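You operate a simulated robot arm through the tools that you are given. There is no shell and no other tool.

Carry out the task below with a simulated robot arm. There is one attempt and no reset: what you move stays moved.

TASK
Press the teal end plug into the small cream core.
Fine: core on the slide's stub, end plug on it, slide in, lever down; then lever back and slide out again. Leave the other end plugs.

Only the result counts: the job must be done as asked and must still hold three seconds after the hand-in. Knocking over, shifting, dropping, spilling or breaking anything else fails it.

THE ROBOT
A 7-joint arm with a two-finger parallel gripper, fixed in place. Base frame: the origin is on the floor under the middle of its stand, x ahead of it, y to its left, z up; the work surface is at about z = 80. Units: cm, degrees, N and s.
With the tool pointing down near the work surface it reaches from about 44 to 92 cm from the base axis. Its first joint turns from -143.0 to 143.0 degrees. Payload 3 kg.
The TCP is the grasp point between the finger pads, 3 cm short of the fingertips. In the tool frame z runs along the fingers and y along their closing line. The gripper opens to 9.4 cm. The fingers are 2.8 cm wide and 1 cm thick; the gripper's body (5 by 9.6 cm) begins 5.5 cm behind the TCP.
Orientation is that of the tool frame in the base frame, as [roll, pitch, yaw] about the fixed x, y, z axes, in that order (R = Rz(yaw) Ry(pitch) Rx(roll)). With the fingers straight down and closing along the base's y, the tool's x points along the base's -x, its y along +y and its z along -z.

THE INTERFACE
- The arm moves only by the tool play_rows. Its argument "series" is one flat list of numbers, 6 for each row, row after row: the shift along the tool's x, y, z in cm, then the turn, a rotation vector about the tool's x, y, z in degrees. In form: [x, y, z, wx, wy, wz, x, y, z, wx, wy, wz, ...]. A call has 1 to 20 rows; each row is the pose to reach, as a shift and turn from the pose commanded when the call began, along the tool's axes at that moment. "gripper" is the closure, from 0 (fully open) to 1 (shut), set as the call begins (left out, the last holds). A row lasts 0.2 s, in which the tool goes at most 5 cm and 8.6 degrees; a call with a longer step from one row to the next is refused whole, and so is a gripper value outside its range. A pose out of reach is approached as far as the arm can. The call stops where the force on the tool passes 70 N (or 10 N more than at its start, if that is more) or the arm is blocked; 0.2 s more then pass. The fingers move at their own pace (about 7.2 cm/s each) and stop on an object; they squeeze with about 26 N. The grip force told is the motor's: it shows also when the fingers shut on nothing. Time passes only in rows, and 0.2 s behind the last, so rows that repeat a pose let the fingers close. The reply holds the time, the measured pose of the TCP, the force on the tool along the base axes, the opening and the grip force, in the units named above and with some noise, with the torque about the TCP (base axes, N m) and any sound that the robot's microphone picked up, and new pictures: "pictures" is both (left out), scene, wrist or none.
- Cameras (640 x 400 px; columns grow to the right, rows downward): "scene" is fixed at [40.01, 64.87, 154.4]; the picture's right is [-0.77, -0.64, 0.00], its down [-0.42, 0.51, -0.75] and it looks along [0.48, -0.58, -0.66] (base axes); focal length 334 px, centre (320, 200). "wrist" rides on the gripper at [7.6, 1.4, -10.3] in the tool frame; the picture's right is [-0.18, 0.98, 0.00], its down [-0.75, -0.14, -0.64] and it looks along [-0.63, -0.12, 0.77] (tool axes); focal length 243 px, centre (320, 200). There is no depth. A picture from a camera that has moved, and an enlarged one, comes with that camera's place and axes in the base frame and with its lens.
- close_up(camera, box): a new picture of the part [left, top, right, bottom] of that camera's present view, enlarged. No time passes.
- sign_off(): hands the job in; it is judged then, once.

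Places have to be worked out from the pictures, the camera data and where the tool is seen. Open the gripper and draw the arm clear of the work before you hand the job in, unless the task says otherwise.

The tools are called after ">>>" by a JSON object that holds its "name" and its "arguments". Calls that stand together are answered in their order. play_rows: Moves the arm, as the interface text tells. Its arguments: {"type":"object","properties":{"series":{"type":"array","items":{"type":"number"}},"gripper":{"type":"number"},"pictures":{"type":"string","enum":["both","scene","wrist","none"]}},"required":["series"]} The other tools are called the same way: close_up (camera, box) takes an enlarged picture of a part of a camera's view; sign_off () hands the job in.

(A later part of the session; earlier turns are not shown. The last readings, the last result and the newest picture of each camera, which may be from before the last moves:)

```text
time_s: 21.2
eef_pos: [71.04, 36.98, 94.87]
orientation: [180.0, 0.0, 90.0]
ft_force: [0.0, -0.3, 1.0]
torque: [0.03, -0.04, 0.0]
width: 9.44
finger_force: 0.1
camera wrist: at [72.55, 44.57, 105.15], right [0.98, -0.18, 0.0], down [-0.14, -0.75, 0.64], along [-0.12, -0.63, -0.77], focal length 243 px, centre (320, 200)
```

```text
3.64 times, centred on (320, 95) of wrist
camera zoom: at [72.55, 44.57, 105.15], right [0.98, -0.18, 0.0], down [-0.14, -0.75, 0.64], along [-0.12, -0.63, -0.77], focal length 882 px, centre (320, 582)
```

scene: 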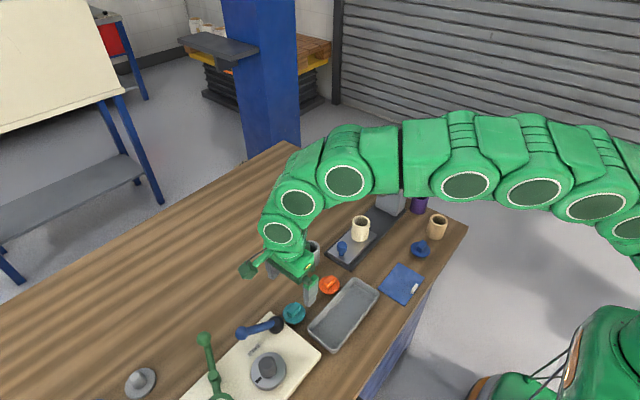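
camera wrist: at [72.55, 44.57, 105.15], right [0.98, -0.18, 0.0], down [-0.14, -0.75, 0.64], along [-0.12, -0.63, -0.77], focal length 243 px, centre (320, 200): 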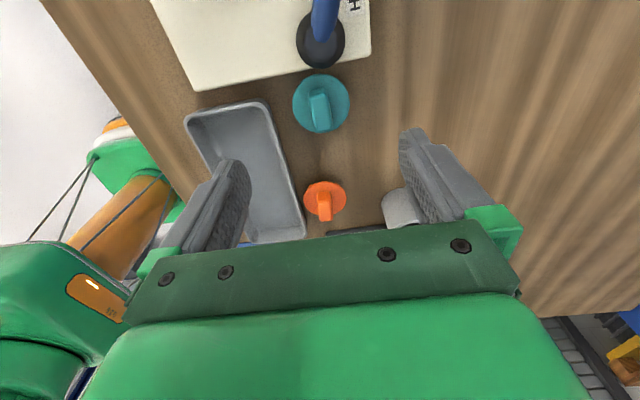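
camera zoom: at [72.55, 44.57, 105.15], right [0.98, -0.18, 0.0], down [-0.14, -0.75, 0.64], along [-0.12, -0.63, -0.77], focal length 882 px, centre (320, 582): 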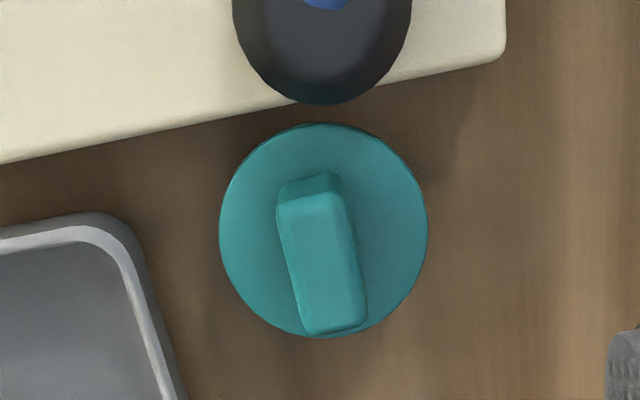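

The teal plug's disc is at about (71.15, 36.8), with the disc top near z 82.1 and the tab top near z 84.3. The tab lies along y, turned about 3.5°. The tray edge is 4.6 cm away, so I narrow the gripper first and descend partway to check.

>>> {"name": "play_rows", "arguments": {"series": [0, 0.03, 0, 0, 0, -1.5, -0.07, 0.06, 2, 0, 0, -3.5, -0.07, 0.06, 4.5, 0, 0, -3.5, -0.07, 0.06, 6.5, 0, 0, -3.5, -0.07, 0.06, 6.5, 0, 0, -3.5], "gripper": 0.55}}

>>> {"name": "close_up", "arguments": {"camera": "wrist", "box": [230, 70, 410, 230]}}

>>> {"name": "close_up", "arguments": {"camera": "scene", "box": [260, 250, 340, 340]}}

```text
time_s: 22.4
eef_pos: [70.97, 36.94, 88.39]
orientation: [180.0, 0.0, 93.6]
ft_force: [0.5, -0.8, 0.2]
torque: [0.0, 0.01, 0.02]
width: 4.24
finger_force: 0.1
camera wrist: at [72.15, 44.54, 98.69], right [0.99, -0.12, 0.0], down [-0.09, -0.76, 0.64], along [-0.08, -0.64, -0.77], focal length 243 px, centre (320, 200)
```

scene: 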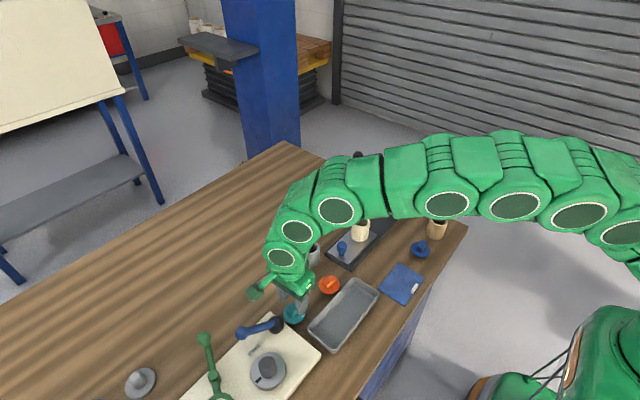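
wrist: 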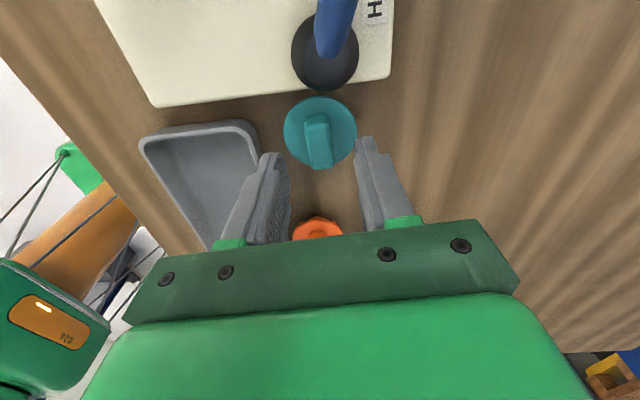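

```text
2.50 times, centred on (320, 150) of wrist
camera zoom: at [72.15, 44.54, 98.69], right [0.99, -0.12, 0.0], down [-0.09, -0.76, 0.64], along [-0.08, -0.64, -0.77], focal length 606 px, centre (320, 325)
```

zoom: 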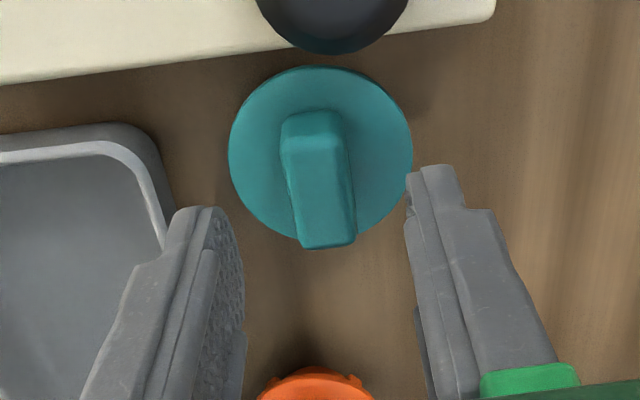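

```text
4.44 times, centred on (300, 295) of scene
camera zoom: at [40.01, 64.87, 154.4], right [-0.77, -0.64, 0.0], down [-0.42, 0.51, -0.75], along [0.48, -0.58, -0.66], focal length 1483 px, centre (409, -222)
```

zoom: 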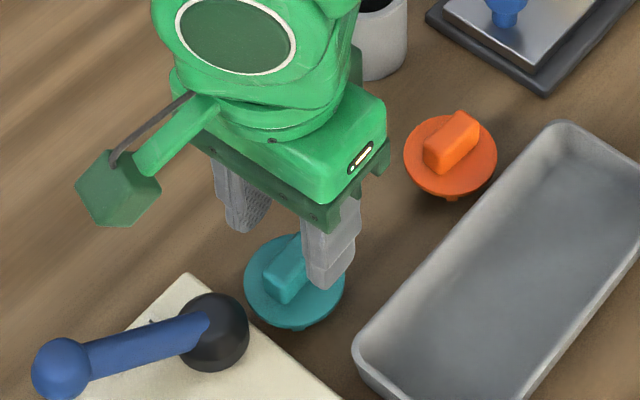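

The tab is aligned and centred between the fingers. I descend around it with the tips just above the disc, then close.

>>> {"name": "play_rows", "arguments": {"series": [0, 0, 1, 0, 0, 0, 0, 0, 2, 0, 0, 0, 0, 0, 2.9, 0, 0, 0, 0, 0, 2.9, 0, 0, 0], "gripper": 0.55, "pictures": "wrist"}}

>>> {"name": "play_rows", "arguments": {"series": [0, 0, 0, 0, 0, 0, 0, 0, 0, 0, 0, 0, 0, 0, 0, 0, 0, 0, 0, 0, 0, 0, 0, 0], "gripper": 1}}

>>> {"name": "close_up", "arguments": {"camera": "wrist", "box": [230, 70, 410, 230]}}

>>> {"name": "close_up", "arguments": {"camera": "scene", "box": [260, 250, 340, 340]}}

```text
time_s: 23.4
eef_pos: [70.98, 36.81, 85.42]
orientation: [-180.0, 0.1, 93.5]
ft_force: [0.0, 0.0, -0.6]
torque: [0.01, -0.02, 0.02]
width: 4.25
finger_force: 0.0
camera wrist: at [71.99, 44.6, 95.7], right [0.99, -0.12, 0.0], down [-0.09, -0.76, 0.64], along [-0.08, -0.64, -0.77], focal length 243 px, centre (320, 200)
```

wrist: 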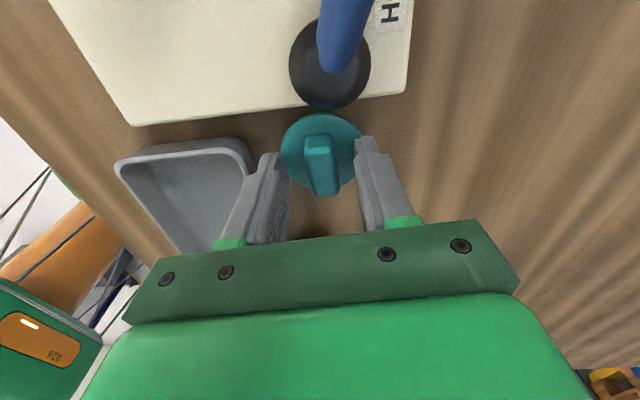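

```text
time_s: 24.4
eef_pos: [70.9, 36.93, 85.49]
orientation: [-180.0, 0.0, 93.5]
ft_force: [-0.5, 0.1, 0.8]
torque: [0.0, 0.01, 0.05]
width: 1.58
finger_force: 25.2
camera wrist: at [71.99, 44.6, 95.71], right [0.99, -0.12, 0.0], down [-0.09, -0.76, 0.64], along [-0.08, -0.64, -0.77], focal length 243 px, centre (320, 200)
```

scene: 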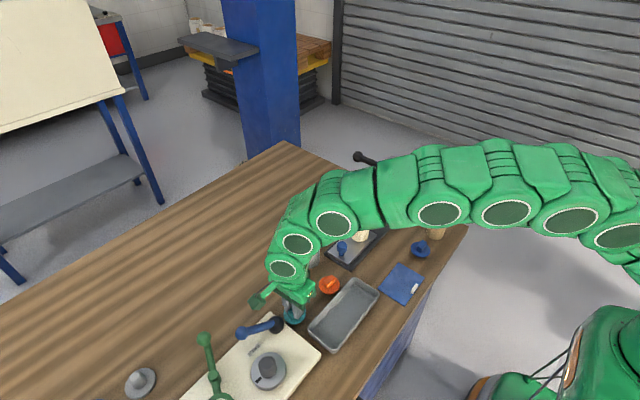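
wrist: 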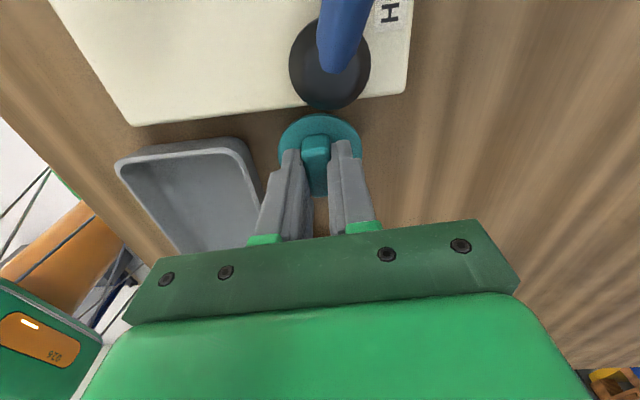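

```text
2.50 times, centred on (320, 150) of wrist
camera zoom: at [71.99, 44.6, 95.71], right [0.99, -0.12, 0.0], down [-0.09, -0.76, 0.64], along [-0.08, -0.64, -0.77], focal length 606 px, centre (320, 325)
```

zoom: 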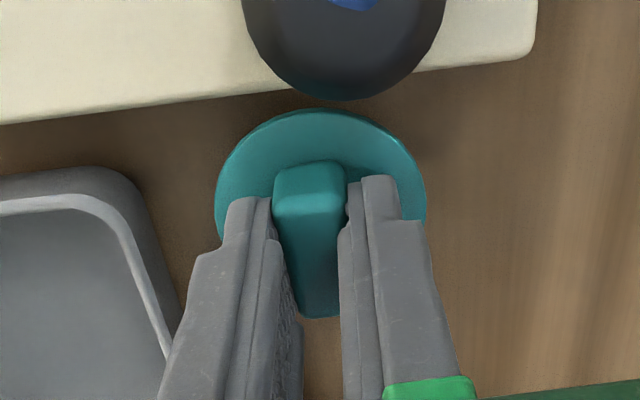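

```text
4.44 times, centred on (300, 295) of scene
camera zoom: at [40.01, 64.87, 154.4], right [-0.77, -0.64, 0.0], down [-0.42, 0.51, -0.75], along [0.48, -0.58, -0.66], focal length 1483 px, centre (409, -222)
```

zoom: 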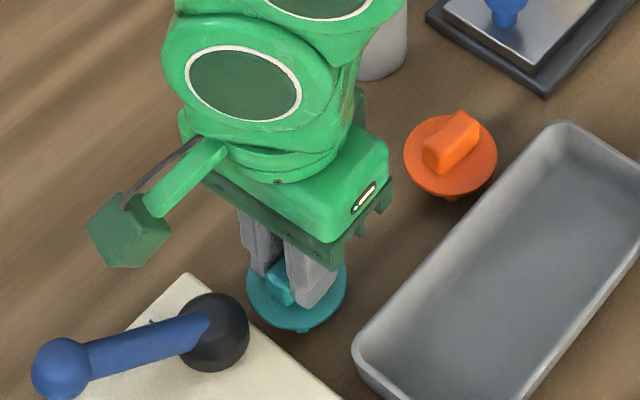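

The tab is gripped (width 1.58). I lift the plug straight up first, then carry it at about z 97 to above the core while squaring the yaw.

>>> {"name": "play_rows", "arguments": {"series": [0, 0, -1, 0, 0, 0, 0, 0, -4, 0, 0, 0, 0, 0, -8, 0, 0, 0, 0, 0, -12, 0, 0, 0, -4.2, 0.02, -12, 0, 0, 0.5, -8.4, 0.04, -12, 0, 0, 1, -12.6, 0.06, -12, 0, 0, 1.5, -16.8, 0.08, -12, 0, 0, 2, -21, 0.1, -12, 0, 0, 2.5, -25.2, 0.12, -12, 0, 0, 3, -28.5, 0.14, -12, 0, 0, 3.5, -29.99, 0.14, -12, 0, 0, 3.5, -29.99, 0.14, -12, 0, 0, 3.5]}}

>>> {"name": "close_up", "arguments": {"camera": "wrist", "box": [230, 40, 410, 200]}}

>>> {"name": "close_up", "arguments": {"camera": "scene", "box": [320, 170, 400, 260]}}

```text
time_s: 27.2
eef_pos: [72.79, 6.89, 97.56]
orientation: [179.9, -0.1, 90.0]
ft_force: [0.5, 0.1, 0.1]
torque: [-0.01, 0.01, 0.0]
width: 1.56
finger_force: 26.0
camera wrist: at [74.47, 14.47, 107.86], right [0.98, -0.18, 0.0], down [-0.14, -0.75, 0.64], along [-0.12, -0.63, -0.77], focal length 243 px, centre (320, 200)
```

scene: 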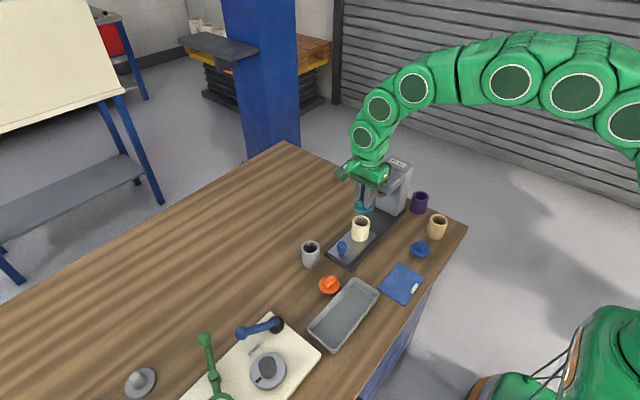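
wrist: 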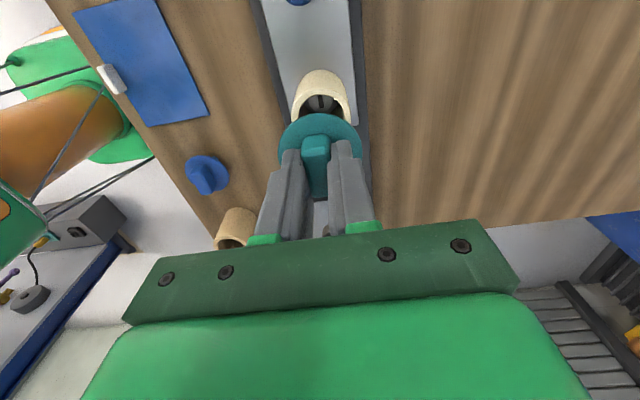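

```text
2.50 times, centred on (320, 120) of wrist
camera zoom: at [74.47, 14.47, 107.86], right [0.98, -0.18, 0.0], down [-0.14, -0.75, 0.64], along [-0.12, -0.63, -0.77], focal length 606 px, centre (320, 400)
```

zoom: 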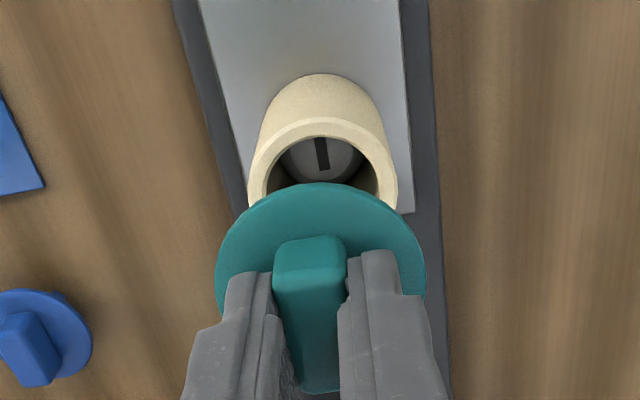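

```text
4.44 times, centred on (360, 215) of scene
camera zoom: at [40.01, 64.87, 154.4], right [-0.77, -0.64, 0.0], down [-0.42, 0.51, -0.75], along [0.48, -0.58, -0.66], focal length 1483 px, centre (142, 133)
```

zoom: 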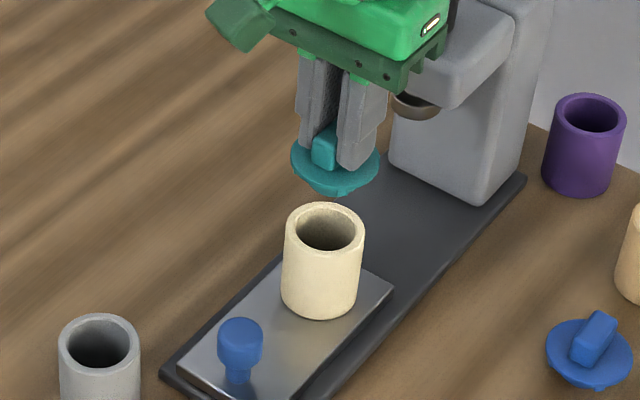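

The plug hangs over the core. I enlarge the plug underside and the ram to understand the fit and heights.

>>> {"name": "close_up", "arguments": {"camera": "scene", "box": [340, 195, 380, 245]}}

>>> {"name": "close_up", "arguments": {"camera": "scene", "box": [360, 150, 420, 225]}}

```text
8.00 times, centred on (360, 220) of scene
camera zoom: at [40.01, 64.87, 154.4], right [-0.77, -0.64, 0.0], down [-0.42, 0.51, -0.75], along [0.48, -0.58, -0.66], focal length 2670 px, centre (0, 40)
```

zoom: 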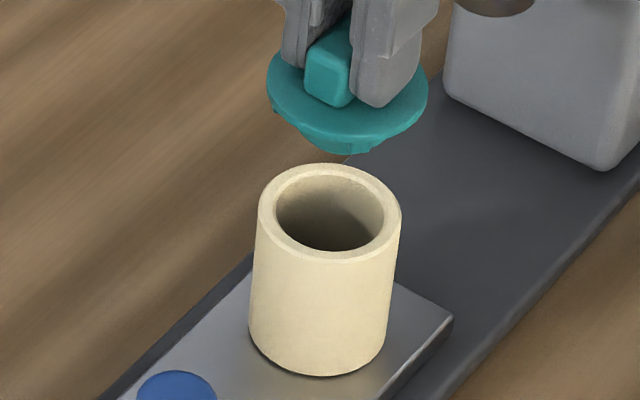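

```text
5.33 times, centred on (390, 188) of scene
camera zoom: at [40.01, 64.87, 154.4], right [-0.77, -0.64, 0.0], down [-0.42, 0.51, -0.75], along [0.48, -0.58, -0.66], focal length 1780 px, centre (-53, 267)
```

zoom: 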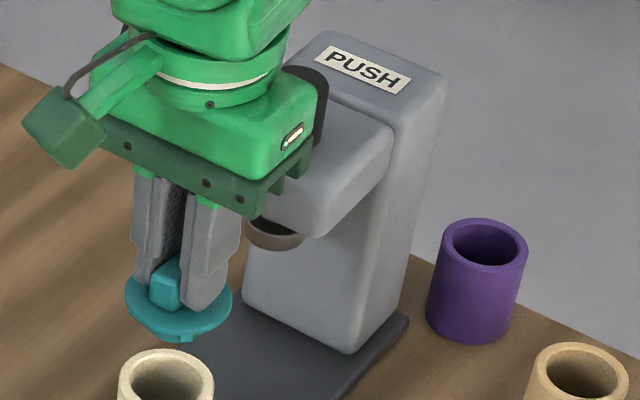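

I correct by about +0.13 in x and −0.06 in y and lower the plug until its underside is just above the core.

>>> {"name": "play_rows", "arguments": {"series": [-0.06, 0.13, 0, 0, 0, 0, -0.06, 0.13, 1.5, 0, 0, 0, -0.06, 0.13, 3.2, 0, 0, 0, -0.06, 0.13, 3.2, 0, 0, 0]}}

>>> {"name": "close_up", "arguments": {"camera": "wrist", "box": [230, 40, 410, 200]}}

>>> {"name": "close_up", "arguments": {"camera": "scene", "box": [340, 195, 380, 245]}}

```text
time_s: 28.2
eef_pos: [72.89, 6.78, 94.31]
orientation: [-179.9, 0.0, 90.1]
ft_force: [-0.4, 0.9, -0.5]
torque: [0.0, 0.05, 0.02]
width: 1.57
finger_force: 26.3
camera wrist: at [74.57, 14.47, 104.49], right [0.98, -0.18, 0.0], down [-0.14, -0.75, 0.64], along [-0.12, -0.63, -0.77], focal length 243 px, centre (320, 200)
```

scene: 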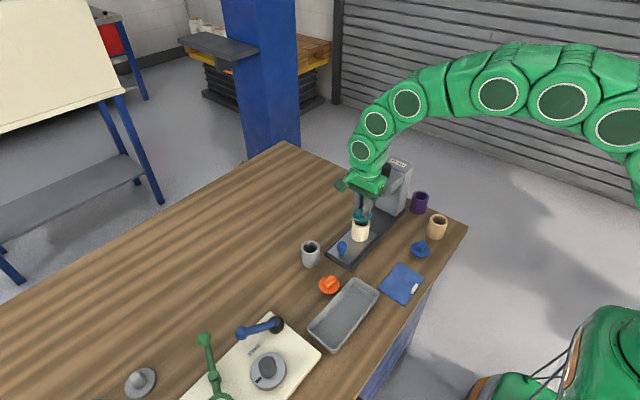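
wrist: 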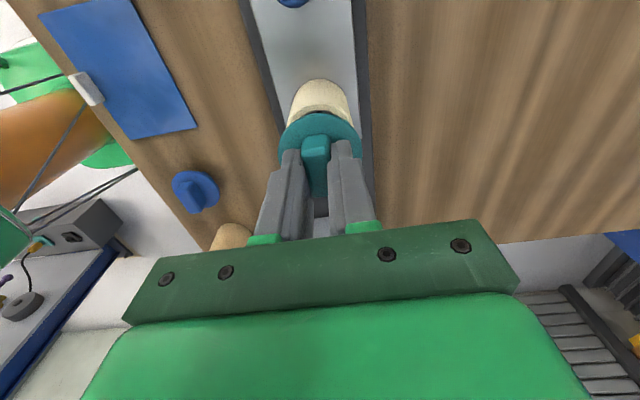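

```text
2.50 times, centred on (320, 120) of wrist
camera zoom: at [74.57, 14.47, 104.49], right [0.98, -0.18, 0.0], down [-0.14, -0.75, 0.64], along [-0.12, -0.63, -0.77], focal length 606 px, centre (320, 400)
```

zoom: 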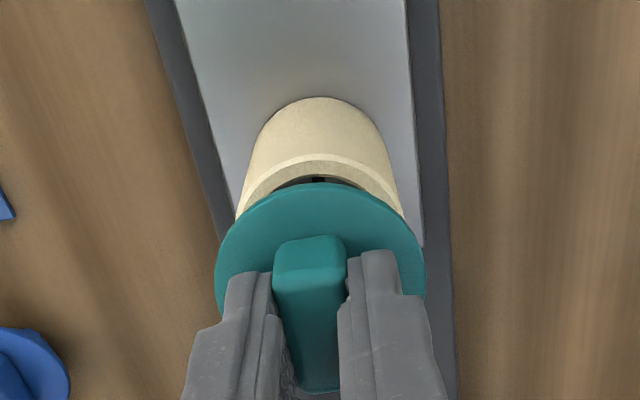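

```text
8.00 times, centred on (360, 220) of scene
camera zoom: at [40.01, 64.87, 154.4], right [-0.77, -0.64, 0.0], down [-0.42, 0.51, -0.75], along [0.48, -0.58, -0.66], focal length 2670 px, centre (0, 40)
```

zoom: 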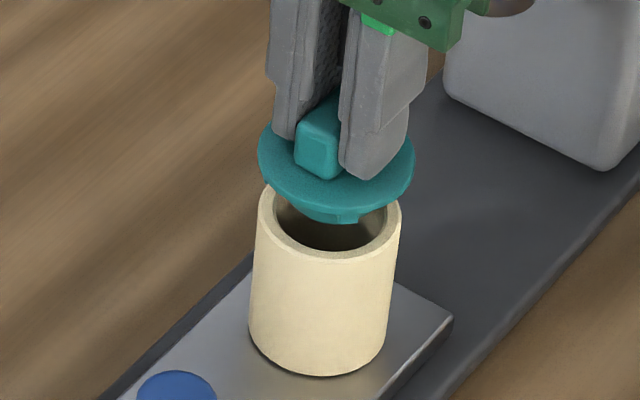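

I zoom tighter on the core edges behind the disc to check the y alignment.

>>> {"name": "close_up", "arguments": {"camera": "wrist", "box": [280, 65, 360, 125]}}

>>> {"name": "close_up", "arguments": {"camera": "scene", "box": [345, 205, 375, 230]}}

```text
6.67 times, centred on (320, 95) of wrist
camera zoom: at [74.57, 14.47, 104.49], right [0.98, -0.18, 0.0], down [-0.14, -0.75, 0.64], along [-0.12, -0.63, -0.77], focal length 1618 px, centre (320, 900)
```

zoom: 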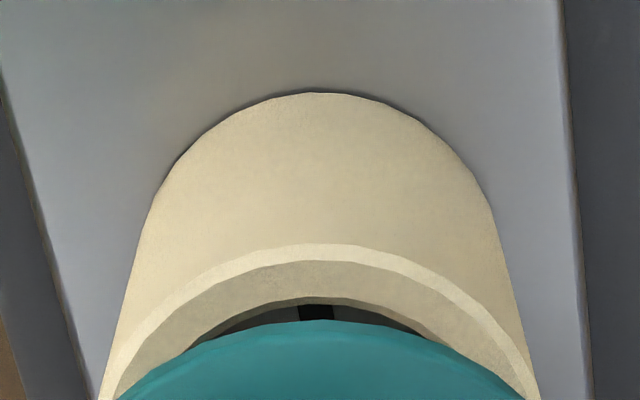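

```text
16.00 times, centred on (360, 218) of scene
camera zoom: at [40.01, 64.87, 154.4], right [-0.77, -0.64, 0.0], down [-0.42, 0.51, -0.75], along [0.48, -0.58, -0.66], focal length 5340 px, centre (-320, -80)
```

zoom: 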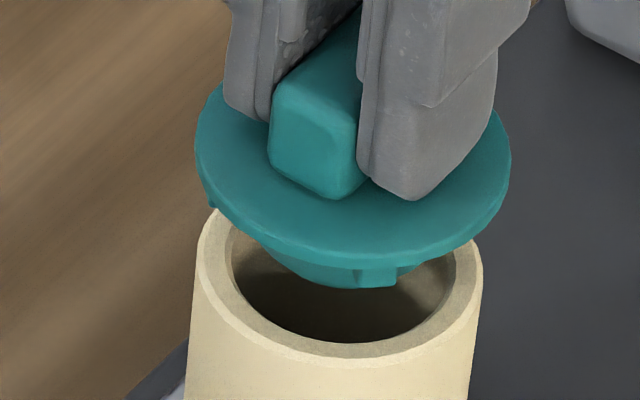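

Scene and wrist views agree to within about half a millimetre. I nudge −0.05 in y and lower slowly, watching the force as the spigot enters the bore.

>>> {"name": "play_rows", "arguments": {"series": [-0.05, -0.02, 0.3, 0, 0, 0, -0.05, -0.02, 0.6, 0, 0, 0, -0.05, -0.02, 0.9, 0, 0, 0, -0.05, -0.02, 1.2, 0, 0, 0, -0.05, -0.02, 1.2, 0, 0, 0], "pictures": "scene"}}

>>> {"name": "close_up", "arguments": {"camera": "scene", "box": [345, 205, 375, 230]}}

```text
time_s: 29.4
eef_pos: [73.13, 6.85, 93.15]
orientation: [180.0, 0.0, 90.1]
ft_force: [0.6, 0.2, -0.5]
torque: [-0.01, -0.05, 0.01]
width: 1.55
finger_force: 26.1
```

scene: 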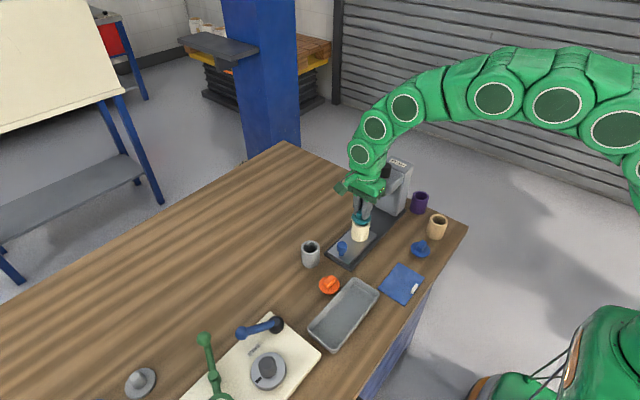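

```text
16.00 times, centred on (360, 218) of scene
camera zoom: at [40.01, 64.87, 154.4], right [-0.77, -0.64, 0.0], down [-0.42, 0.51, -0.75], along [0.48, -0.58, -0.66], focal length 5340 px, centre (-320, -80)
```

zoom: 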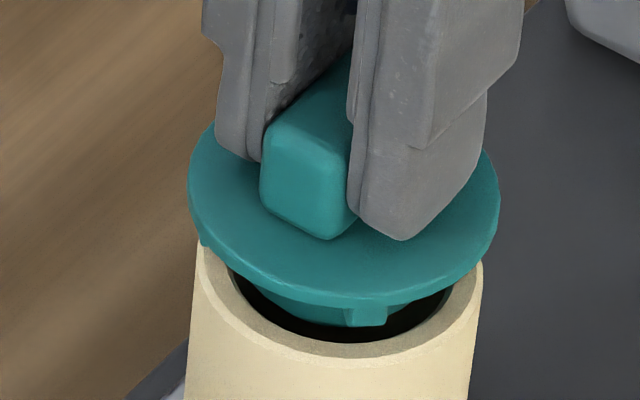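

The spigot is heading into the bore with no contact force yet. I continue in small steps.

>>> {"name": "play_rows", "arguments": {"series": [0, 0, 0.15, 0, 0, 0, 0, 0, 0.3, 0, 0, 0, 0, 0, 0.45, 0, 0, 0, 0, 0, 0.45, 0, 0, 0], "pictures": "none"}}

>>> {"name": "close_up", "arguments": {"camera": "scene", "box": [345, 205, 375, 230]}}

>>> {"name": "close_up", "arguments": {"camera": "wrist", "box": [270, 65, 370, 145]}}

```text
time_s: 30.4
eef_pos: [73.18, 6.86, 92.75]
orientation: [180.0, 0.0, 90.0]
ft_force: [-0.6, 0.1, 0.0]
torque: [0.0, 0.02, 0.01]
width: 1.55
finger_force: 26.1
```

```text
16.00 times, centred on (360, 218) of scene
camera zoom: at [40.01, 64.87, 154.4], right [-0.77, -0.64, 0.0], down [-0.42, 0.51, -0.75], along [0.48, -0.58, -0.66], focal length 5340 px, centre (-320, -80)
```

zoom: 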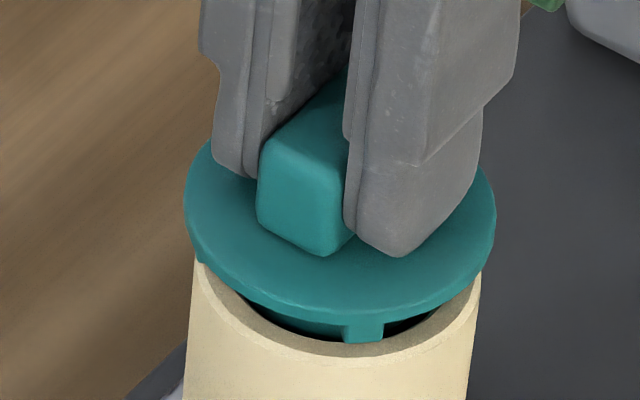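

```text
5.00 times, centred on (320, 105) of wrist
camera zoom: at [74.7, 14.46, 103.05], right [0.98, -0.18, 0.0], down [-0.14, -0.75, 0.64], along [-0.12, -0.63, -0.77], focal length 1213 px, centre (320, 675)
```

zoom: 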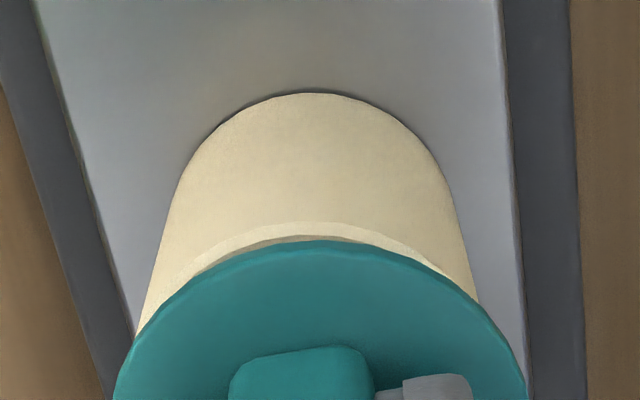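

The wrist view shows the arm drifted about +0.14 in x (core centre 10 px left of the disc centre). I correct this before going lower.

>>> {"name": "play_rows", "arguments": {"series": [0, -0.07, 0, 0, 0, 0, -0.02, -0.14, 0, 0, 0, 0, -0.02, -0.14, 0, 0, 0, 0], "pictures": "none"}}

>>> {"name": "close_up", "arguments": {"camera": "wrist", "box": [270, 65, 370, 145]}}

>>> {"name": "close_up", "arguments": {"camera": "scene", "box": [345, 205, 375, 230]}}

```text
time_s: 31.2
eef_pos: [72.87, 6.76, 92.82]
orientation: [179.9, 0.1, 90.0]
ft_force: [0.3, 0.8, -0.1]
torque: [-0.02, -0.04, -0.02]
width: 1.59
finger_force: 26.0
```

```text
5.00 times, centred on (320, 105) of wrist
camera zoom: at [74.46, 14.36, 103.09], right [0.98, -0.18, 0.0], down [-0.14, -0.75, 0.64], along [-0.12, -0.63, -0.77], focal length 1213 px, centre (320, 675)
```

zoom: 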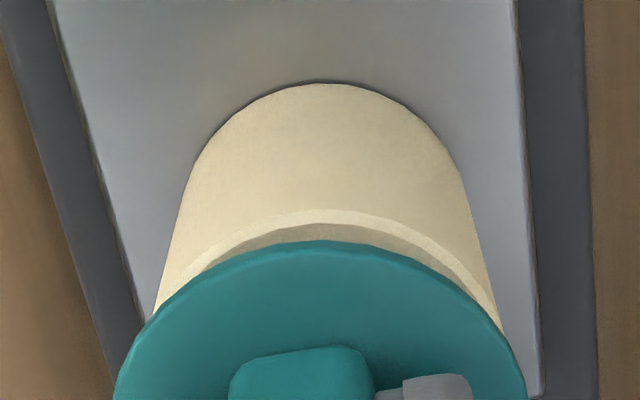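

```text
16.00 times, centred on (360, 218) of scene
camera zoom: at [40.01, 64.87, 154.4], right [-0.77, -0.64, 0.0], down [-0.42, 0.51, -0.75], along [0.48, -0.58, -0.66], focal length 5340 px, centre (-320, -80)
```

zoom: 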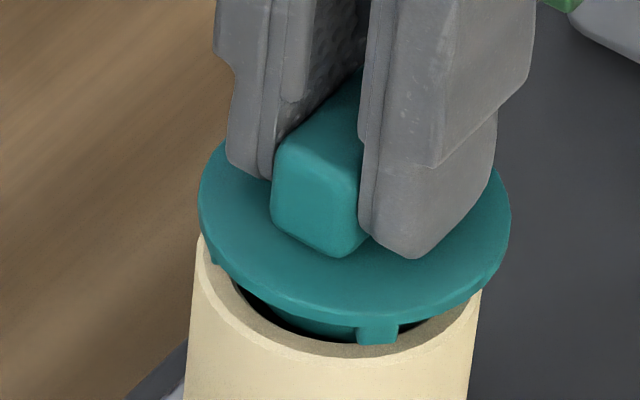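

The move overshot: the core is now about +0.09 in x and +0.07 in y relative to the plug in both views. I make a small opposite correction.

>>> {"name": "play_rows", "arguments": {"series": [0.05, 0.05, 0, 0, 0, 0, 0.06, 0.08, 0, 0, 0, 0, 0.06, 0.08, 0, 0, 0, 0], "pictures": "none"}}

>>> {"name": "close_up", "arguments": {"camera": "wrist", "box": [270, 65, 370, 145]}}

>>> {"name": "close_up", "arguments": {"camera": "scene", "box": [345, 205, 375, 230]}}

```text
time_s: 32.0
eef_pos: [73.02, 6.99, 92.78]
orientation: [180.0, 0.0, 90.0]
ft_force: [0.3, 0.6, -0.1]
torque: [0.01, 0.03, 0.04]
width: 1.55
finger_force: 26.1
```

```text
5.00 times, centred on (320, 105) of wrist
camera zoom: at [74.57, 14.45, 103.02], right [0.98, -0.18, 0.0], down [-0.14, -0.75, 0.64], along [-0.12, -0.63, -0.77], focal length 1213 px, centre (320, 675)
```

zoom: 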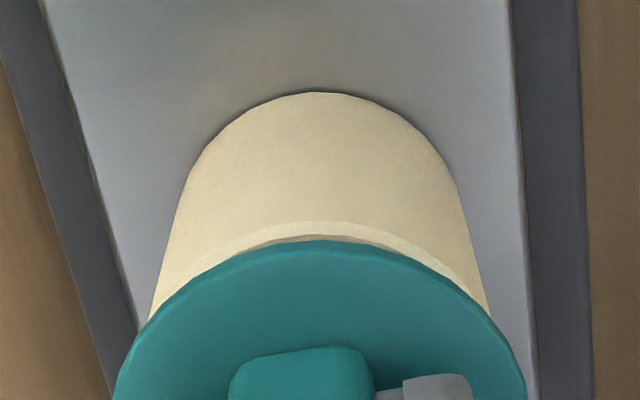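

```text
16.00 times, centred on (360, 218) of scene
camera zoom: at [40.01, 64.87, 154.4], right [-0.77, -0.64, 0.0], down [-0.42, 0.51, -0.75], along [0.48, -0.58, -0.66], focal length 5340 px, centre (-320, -80)
```

zoom: 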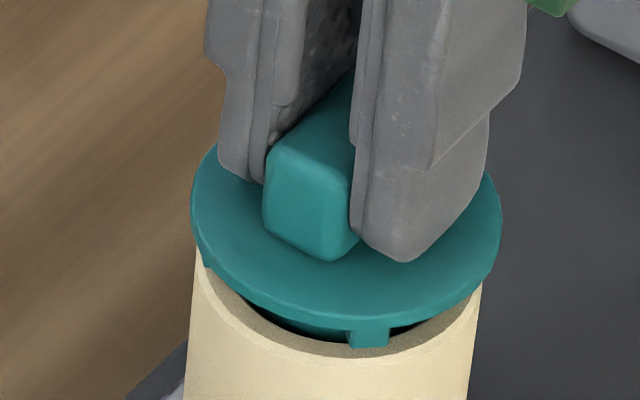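

Now well centred in both views. I lower further in small steps.

>>> {"name": "play_rows", "arguments": {"series": [0, 0, 0.15, 0, 0, 0, 0, 0, 0.3, 0, 0, 0, 0, 0, 0.3, 0, 0, 0], "pictures": "none"}}

>>> {"name": "close_up", "arguments": {"camera": "wrist", "box": [270, 65, 370, 145]}}

>>> {"name": "close_up", "arguments": {"camera": "scene", "box": [345, 205, 375, 230]}}

```text
time_s: 32.8
eef_pos: [73.1, 6.71, 92.45]
orientation: [-180.0, 0.0, 89.9]
ft_force: [0.6, 1.0, 2.4]
torque: [0.08, -0.01, 0.0]
width: 1.57
finger_force: 25.9
```

```text
5.00 times, centred on (320, 105) of wrist
camera zoom: at [74.6, 14.39, 102.72], right [0.98, -0.18, 0.0], down [-0.14, -0.75, 0.64], along [-0.12, -0.63, -0.77], focal length 1213 px, centre (320, 675)
```

zoom: 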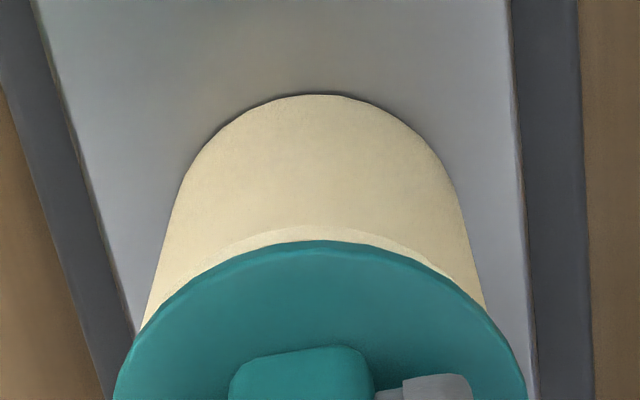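

```text
16.00 times, centred on (360, 218) of scene
camera zoom: at [40.01, 64.87, 154.4], right [-0.77, -0.64, 0.0], down [-0.42, 0.51, -0.75], along [0.48, -0.58, -0.66], focal length 5340 px, centre (-320, -80)
```

zoom: 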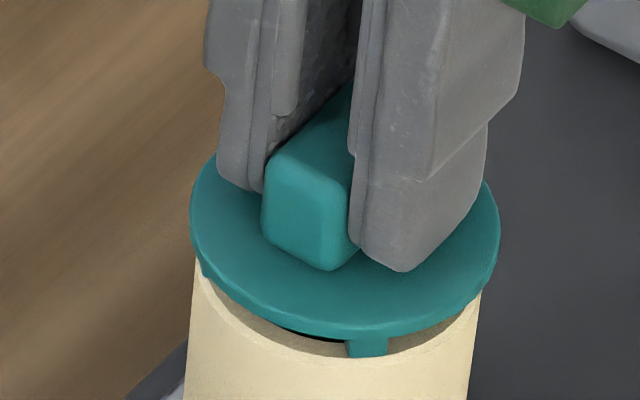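

A first light touch (2.4 N). I lower by 1 mm steps to let the spigot ribs seat in the bore mouth.

>>> {"name": "play_rows", "arguments": {"series": [0, 0, 0.08, 0, 0, 0, 0, 0, 0.15, 0, 0, 0, 0, 0, 0.15, 0, 0, 0], "pictures": "none"}}

>>> {"name": "close_up", "arguments": {"camera": "wrist", "box": [270, 65, 370, 145]}}

>>> {"name": "close_up", "arguments": {"camera": "scene", "box": [345, 205, 375, 230]}}

```text
time_s: 33.6
eef_pos: [73.15, 6.76, 92.41]
orientation: [180.0, 0.1, 90.0]
ft_force: [4.0, 0.2, 22.3]
torque: [0.05, -0.1, 0.0]
width: 1.6
finger_force: 26.2
```

```text
5.00 times, centred on (320, 105) of wrist
camera zoom: at [74.56, 14.36, 102.65], right [0.98, -0.18, 0.0], down [-0.14, -0.75, 0.64], along [-0.12, -0.63, -0.77], focal length 1213 px, centre (320, 675)
```

zoom: 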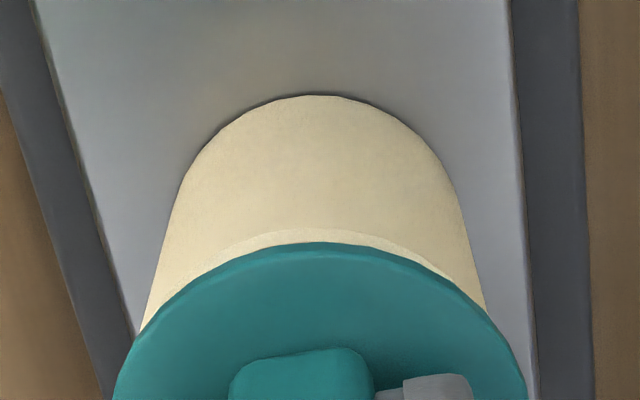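

```text
16.00 times, centred on (360, 218) of scene
camera zoom: at [40.01, 64.87, 154.4], right [-0.77, -0.64, 0.0], down [-0.42, 0.51, -0.75], along [0.48, -0.58, -0.66], focal length 5340 px, centre (-320, -80)
```

zoom: 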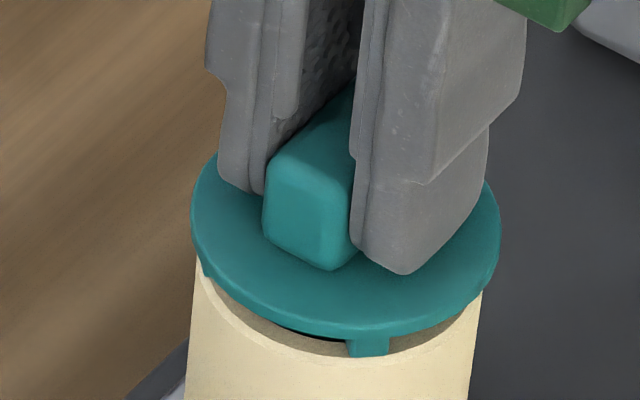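

Firm contact at 22 N: the plug stands with its spigot in the bore and its ribs on the rim. I ease the force, open the fingers and rise.

>>> {"name": "play_rows", "arguments": {"series": [0, 0, -0.14, 0, 0, 0, 0, 0, -0.14, 0, 0, 0], "pictures": "none"}}

>>> {"name": "play_rows", "arguments": {"series": [0, 0, 0, 0, 0, 0, 0, 0, 0, 0, 0, 0, 0, 0, 0, 0, 0, 0], "gripper": 0.5}}

>>> {"name": "close_up", "arguments": {"camera": "scene", "box": [340, 200, 380, 230]}}

>>> {"name": "close_up", "arguments": {"camera": "wrist", "box": [250, 65, 390, 185]}}

```text
time_s: 34.2
eef_pos: [72.99, 6.69, 92.59]
orientation: [-179.9, 0.1, 90.1]
ft_force: [0.4, 0.5, -0.7]
torque: [0.02, 0.03, 0.0]
width: 1.59
finger_force: 26.1
```

```text
time_s: 35.0
eef_pos: [73.03, 6.79, 92.45]
orientation: [179.9, 0.0, 89.9]
ft_force: [-0.1, -0.4, -0.3]
torque: [-0.02, 0.0, 0.02]
width: 4.69
finger_force: 0.0
camera wrist: at [74.59, 14.4, 102.73], right [0.98, -0.18, 0.0], down [-0.14, -0.75, 0.64], along [-0.12, -0.63, -0.77], focal length 243 px, centre (320, 200)
```

scene: 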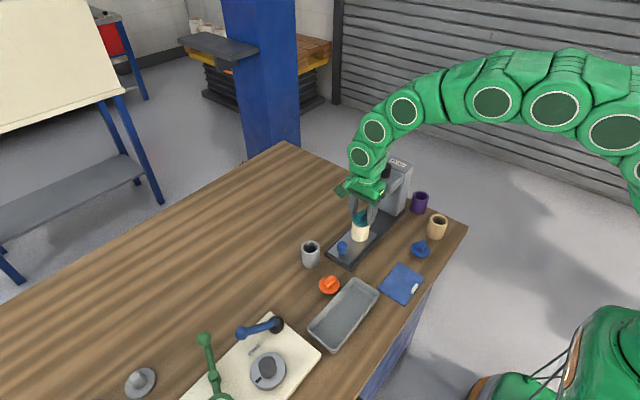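
wrist: 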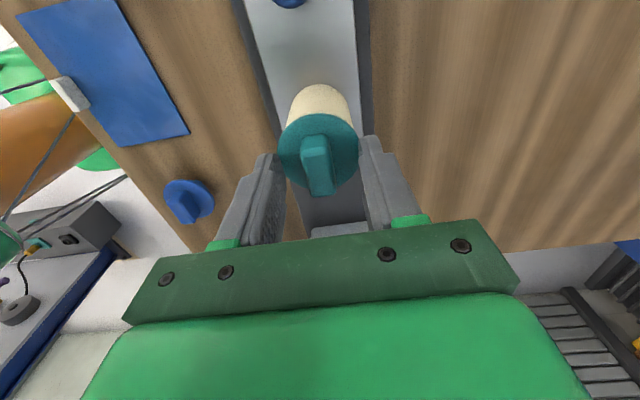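

```text
13.33 times, centred on (360, 215) of scene
camera zoom: at [40.01, 64.87, 154.4], right [-0.77, -0.64, 0.0], down [-0.42, 0.51, -0.75], along [0.48, -0.58, -0.66], focal length 4450 px, centre (-213, 0)
```

zoom: 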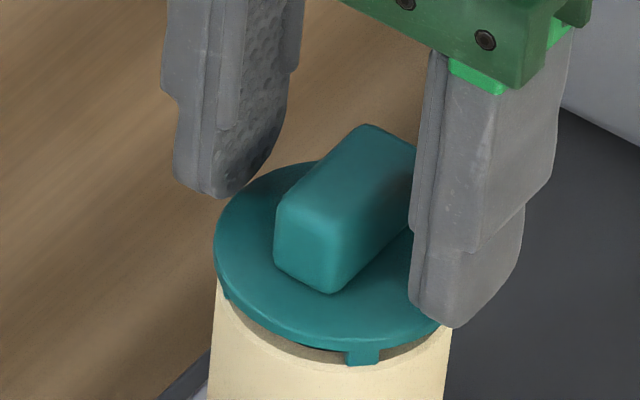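

```text
3.33 times, centred on (320, 125) of wrist
camera zoom: at [74.59, 14.4, 102.73], right [0.98, -0.18, 0.0], down [-0.14, -0.75, 0.64], along [-0.12, -0.63, -0.77], focal length 809 px, centre (320, 450)
```

zoom: 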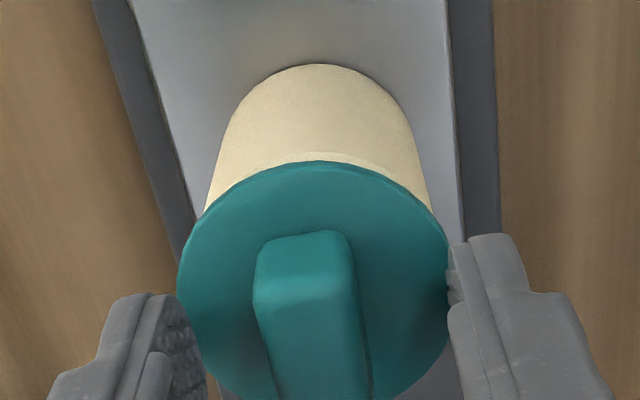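

The plug stands level on the core. I open fully, rise, and back off along +y to view the knob, slide and press mouth.

>>> {"name": "play_rows", "arguments": {"series": [0, 0, -1, 0, 0, 0, 0, 0, -3, 0, 0, 0, 0, 0, -6, 0, 0, 0, 3, 0, -6, 0, 0, 0, 6, 0, -5, 0, 0, 0, 6, 0, -5, 0, 0, 0], "gripper": 0.3}}

>>> {"name": "close_up", "arguments": {"camera": "wrist", "box": [220, 30, 420, 220]}}

>>> {"name": "close_up", "arguments": {"camera": "scene", "box": [330, 180, 410, 270]}}

```text
time_s: 36.4
eef_pos: [73.16, 12.86, 97.69]
orientation: [179.9, 0.0, 90.0]
ft_force: [-0.1, 0.0, -0.1]
torque: [0.0, -0.02, -0.01]
width: 6.58
finger_force: 0.0
camera wrist: at [74.7, 20.54, 107.85], right [0.98, -0.18, 0.0], down [-0.14, -0.75, 0.64], along [-0.12, -0.63, -0.77], focal length 243 px, centre (320, 200)
```

scene: 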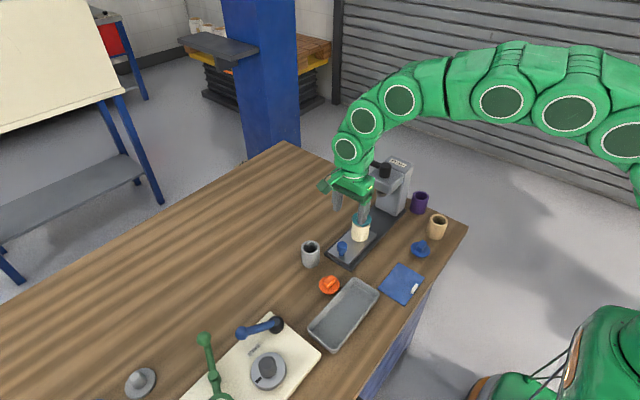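
wrist: 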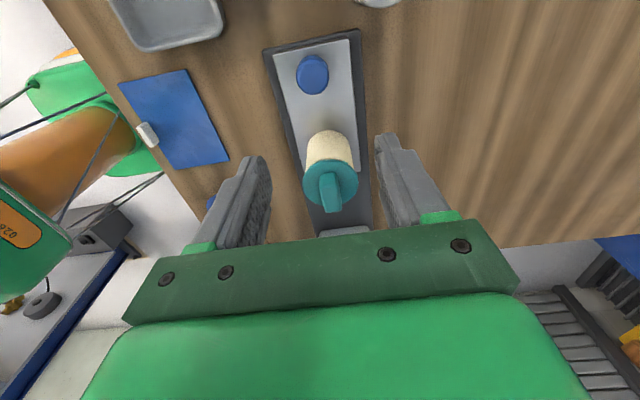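

```text
2.11 times, centred on (320, 125) of wrist
camera zoom: at [74.7, 20.54, 107.85], right [0.98, -0.18, 0.0], down [-0.14, -0.75, 0.64], along [-0.12, -0.63, -0.77], focal length 511 px, centre (320, 358)
```

zoom: 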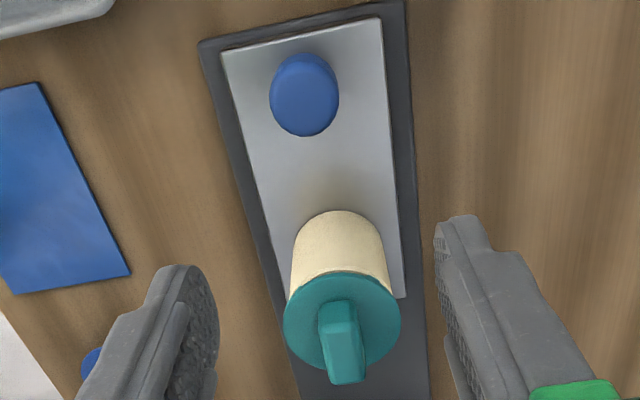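

```text
4.44 times, centred on (370, 225) of scene
camera zoom: at [40.01, 64.87, 154.4], right [-0.77, -0.64, 0.0], down [-0.42, 0.51, -0.75], along [0.48, -0.58, -0.66], focal length 1483 px, centre (98, 89)
```

zoom: 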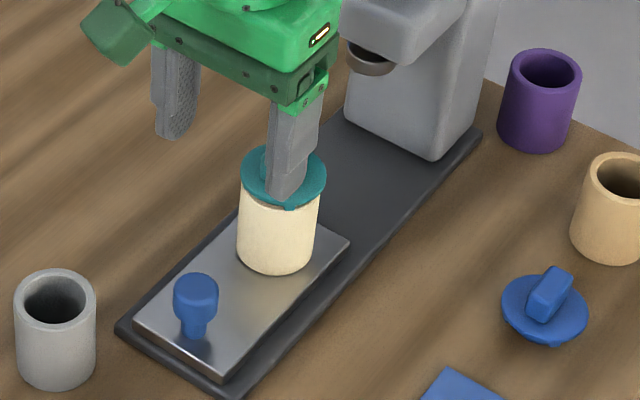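

The knob appears at about (73.2, 15.7), with its top near z 87. I move over it and descend partway with the fingers straddling it in x.

>>> {"name": "play_rows", "arguments": {"series": [2.7, -0.05, 0, 0, 0, 0, 2.7, -0.05, 3, 0, 0, 0, 2.7, -0.05, 6, 0, 0, 0, 2.7, -0.05, 7, 0, 0, 0, 2.7, -0.05, 7, 0, 0, 0], "gripper": 0.4}}

>>> {"name": "close_up", "arguments": {"camera": "wrist", "box": [220, 60, 420, 230]}}

>>> {"name": "close_up", "arguments": {"camera": "scene", "box": [310, 190, 400, 280]}}

```text
time_s: 37.6
eef_pos: [73.11, 15.54, 90.46]
orientation: [-179.9, 0.1, 90.1]
ft_force: [0.2, 0.2, -0.7]
torque: [0.01, -0.02, 0.0]
width: 5.63
finger_force: 0.1
camera wrist: at [74.62, 23.23, 100.74], right [0.98, -0.18, 0.0], down [-0.14, -0.75, 0.64], along [-0.12, -0.63, -0.77], focal length 243 px, centre (320, 200)
```

scene: 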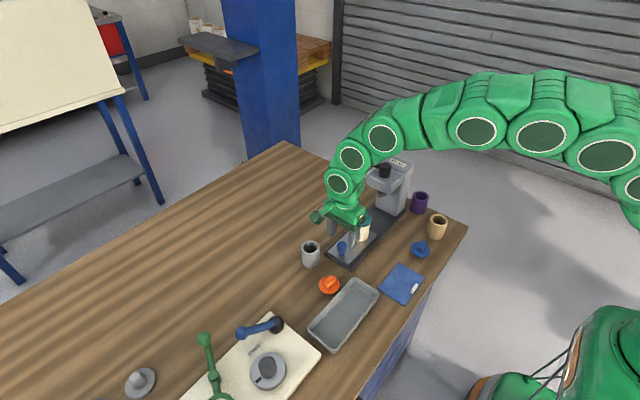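
wrist: 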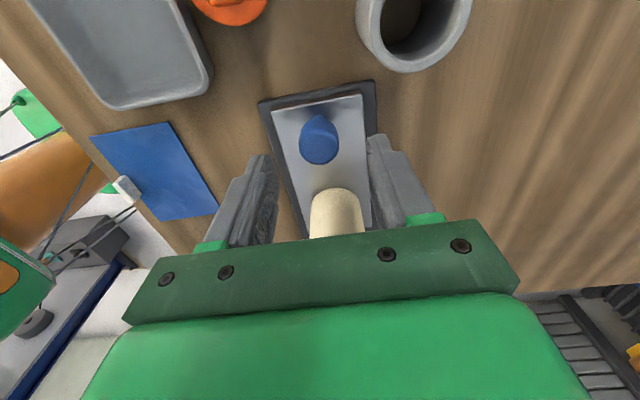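

```text
2.35 times, centred on (320, 145) of wrist
camera zoom: at [74.62, 23.23, 100.74], right [0.98, -0.18, 0.0], down [-0.14, -0.75, 0.64], along [-0.12, -0.63, -0.77], focal length 571 px, centre (320, 329)
```

zoom: 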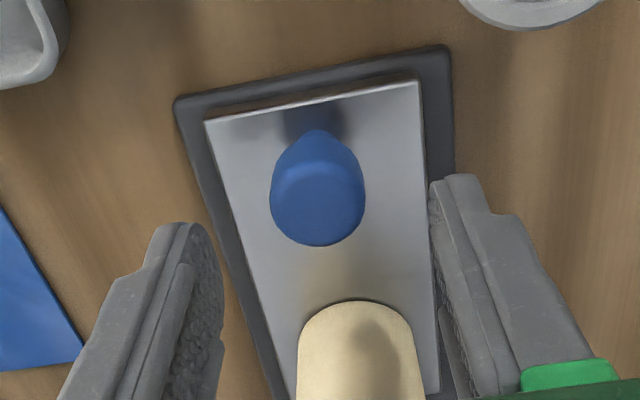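

```text
4.44 times, centred on (355, 235) of scene
camera zoom: at [40.01, 64.87, 154.4], right [-0.77, -0.64, 0.0], down [-0.42, 0.51, -0.75], along [0.48, -0.58, -0.66], focal length 1483 px, centre (164, 44)
```

zoom: 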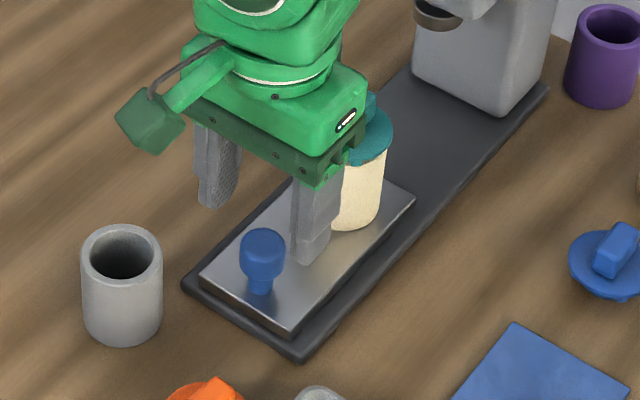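

The knob is centred between the fingers, +0.15 in y at most. I descend so the tips stop about 1 cm above the plate, then close on the knob.

>>> {"name": "play_rows", "arguments": {"series": [0.15, 0, 1.5, 0, 0, 0, 0.15, 0, 3, 0, 0, 0, 0.15, 0, 4.2, 0, 0, 0, 0.15, 0, 4.2, 0, 0, 0], "gripper": 0.4, "pictures": "wrist"}}

>>> {"name": "play_rows", "arguments": {"series": [0, 0, 0, 0, 0, 0, 0, 0, 0, 0, 0, 0, 0, 0, 0, 0, 0, 0, 0, 0, 0, 0, 0, 0], "gripper": 1}}

>>> {"name": "close_up", "arguments": {"camera": "scene", "box": [310, 190, 400, 280]}}

```text
time_s: 38.6
eef_pos: [72.96, 15.66, 86.25]
orientation: [179.9, 0.1, 90.1]
ft_force: [-0.4, -0.9, -0.4]
torque: [0.01, 0.05, 0.04]
width: 5.65
finger_force: 0.0
camera wrist: at [74.48, 23.3, 96.51], right [0.98, -0.18, 0.0], down [-0.14, -0.75, 0.64], along [-0.12, -0.63, -0.77], focal length 243 px, centre (320, 200)
```

wrist: 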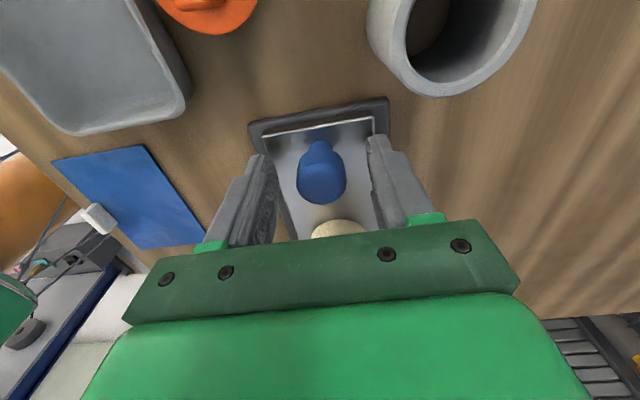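

```text
time_s: 39.6
eef_pos: [72.98, 15.72, 86.27]
orientation: [179.9, 0.0, 90.0]
ft_force: [18.1, 1.6, -5.0]
torque: [0.17, -0.4, -0.03]
width: 2.75
finger_force: 45.2
camera wrist: at [74.53, 23.28, 96.51], right [0.98, -0.18, 0.0], down [-0.14, -0.75, 0.64], along [-0.12, -0.63, -0.77], focal length 243 px, centre (320, 200)
```

scene: 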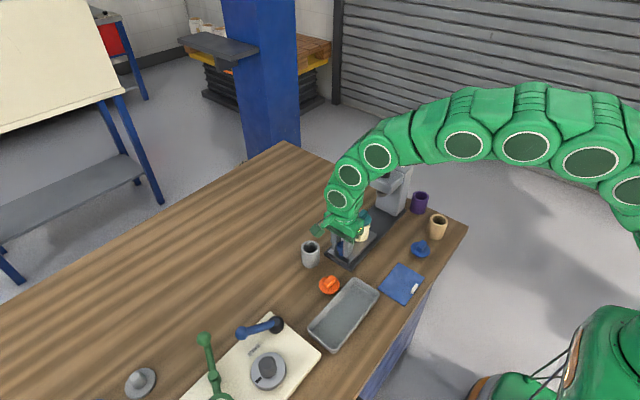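
wrist: 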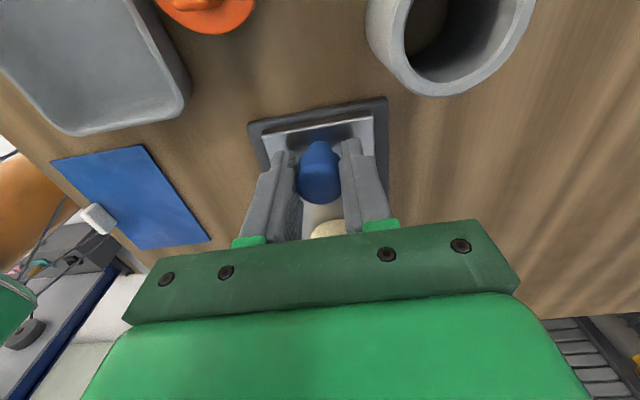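

```text
4.44 times, centred on (355, 235) of scene
camera zoom: at [40.01, 64.87, 154.4], right [-0.77, -0.64, 0.0], down [-0.42, 0.51, -0.75], along [0.48, -0.58, -0.66], focal length 1483 px, centre (164, 44)
```

zoom: 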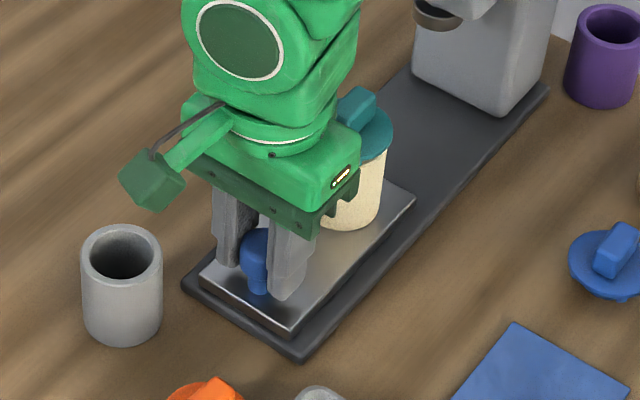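

The grip shows an 18 N side load in +x, so the knob sits slightly +x of the tool centre. I shift slightly to relieve it.

>>> {"name": "play_rows", "arguments": {"series": [0, 0.06, 0, 0, 0, 0, 0, 0.12, 0, 0, 0, 0, 0, 0.12, 0, 0, 0, 0], "pictures": "none"}}

```text
time_s: 40.4
eef_pos: [73.05, 15.58, 86.19]
orientation: [-179.8, 0.0, 90.0]
ft_force: [-11.5, 2.9, 10.1]
torque: [0.37, 0.36, -0.03]
width: 2.75
finger_force: 45.0
```

>>> {"name": "play_rows", "arguments": {"series": [0, -0.045, 0, 0, 0, 0, 0, -0.045, 0, 0, 0, 0], "pictures": "none"}}

```text
time_s: 41.0
eef_pos: [73.08, 15.58, 86.44]
orientation: [-179.9, 0.0, 90.1]
ft_force: [-13.4, 1.6, 4.7]
torque: [-0.12, 0.32, -0.01]
width: 2.73
finger_force: 44.6
```

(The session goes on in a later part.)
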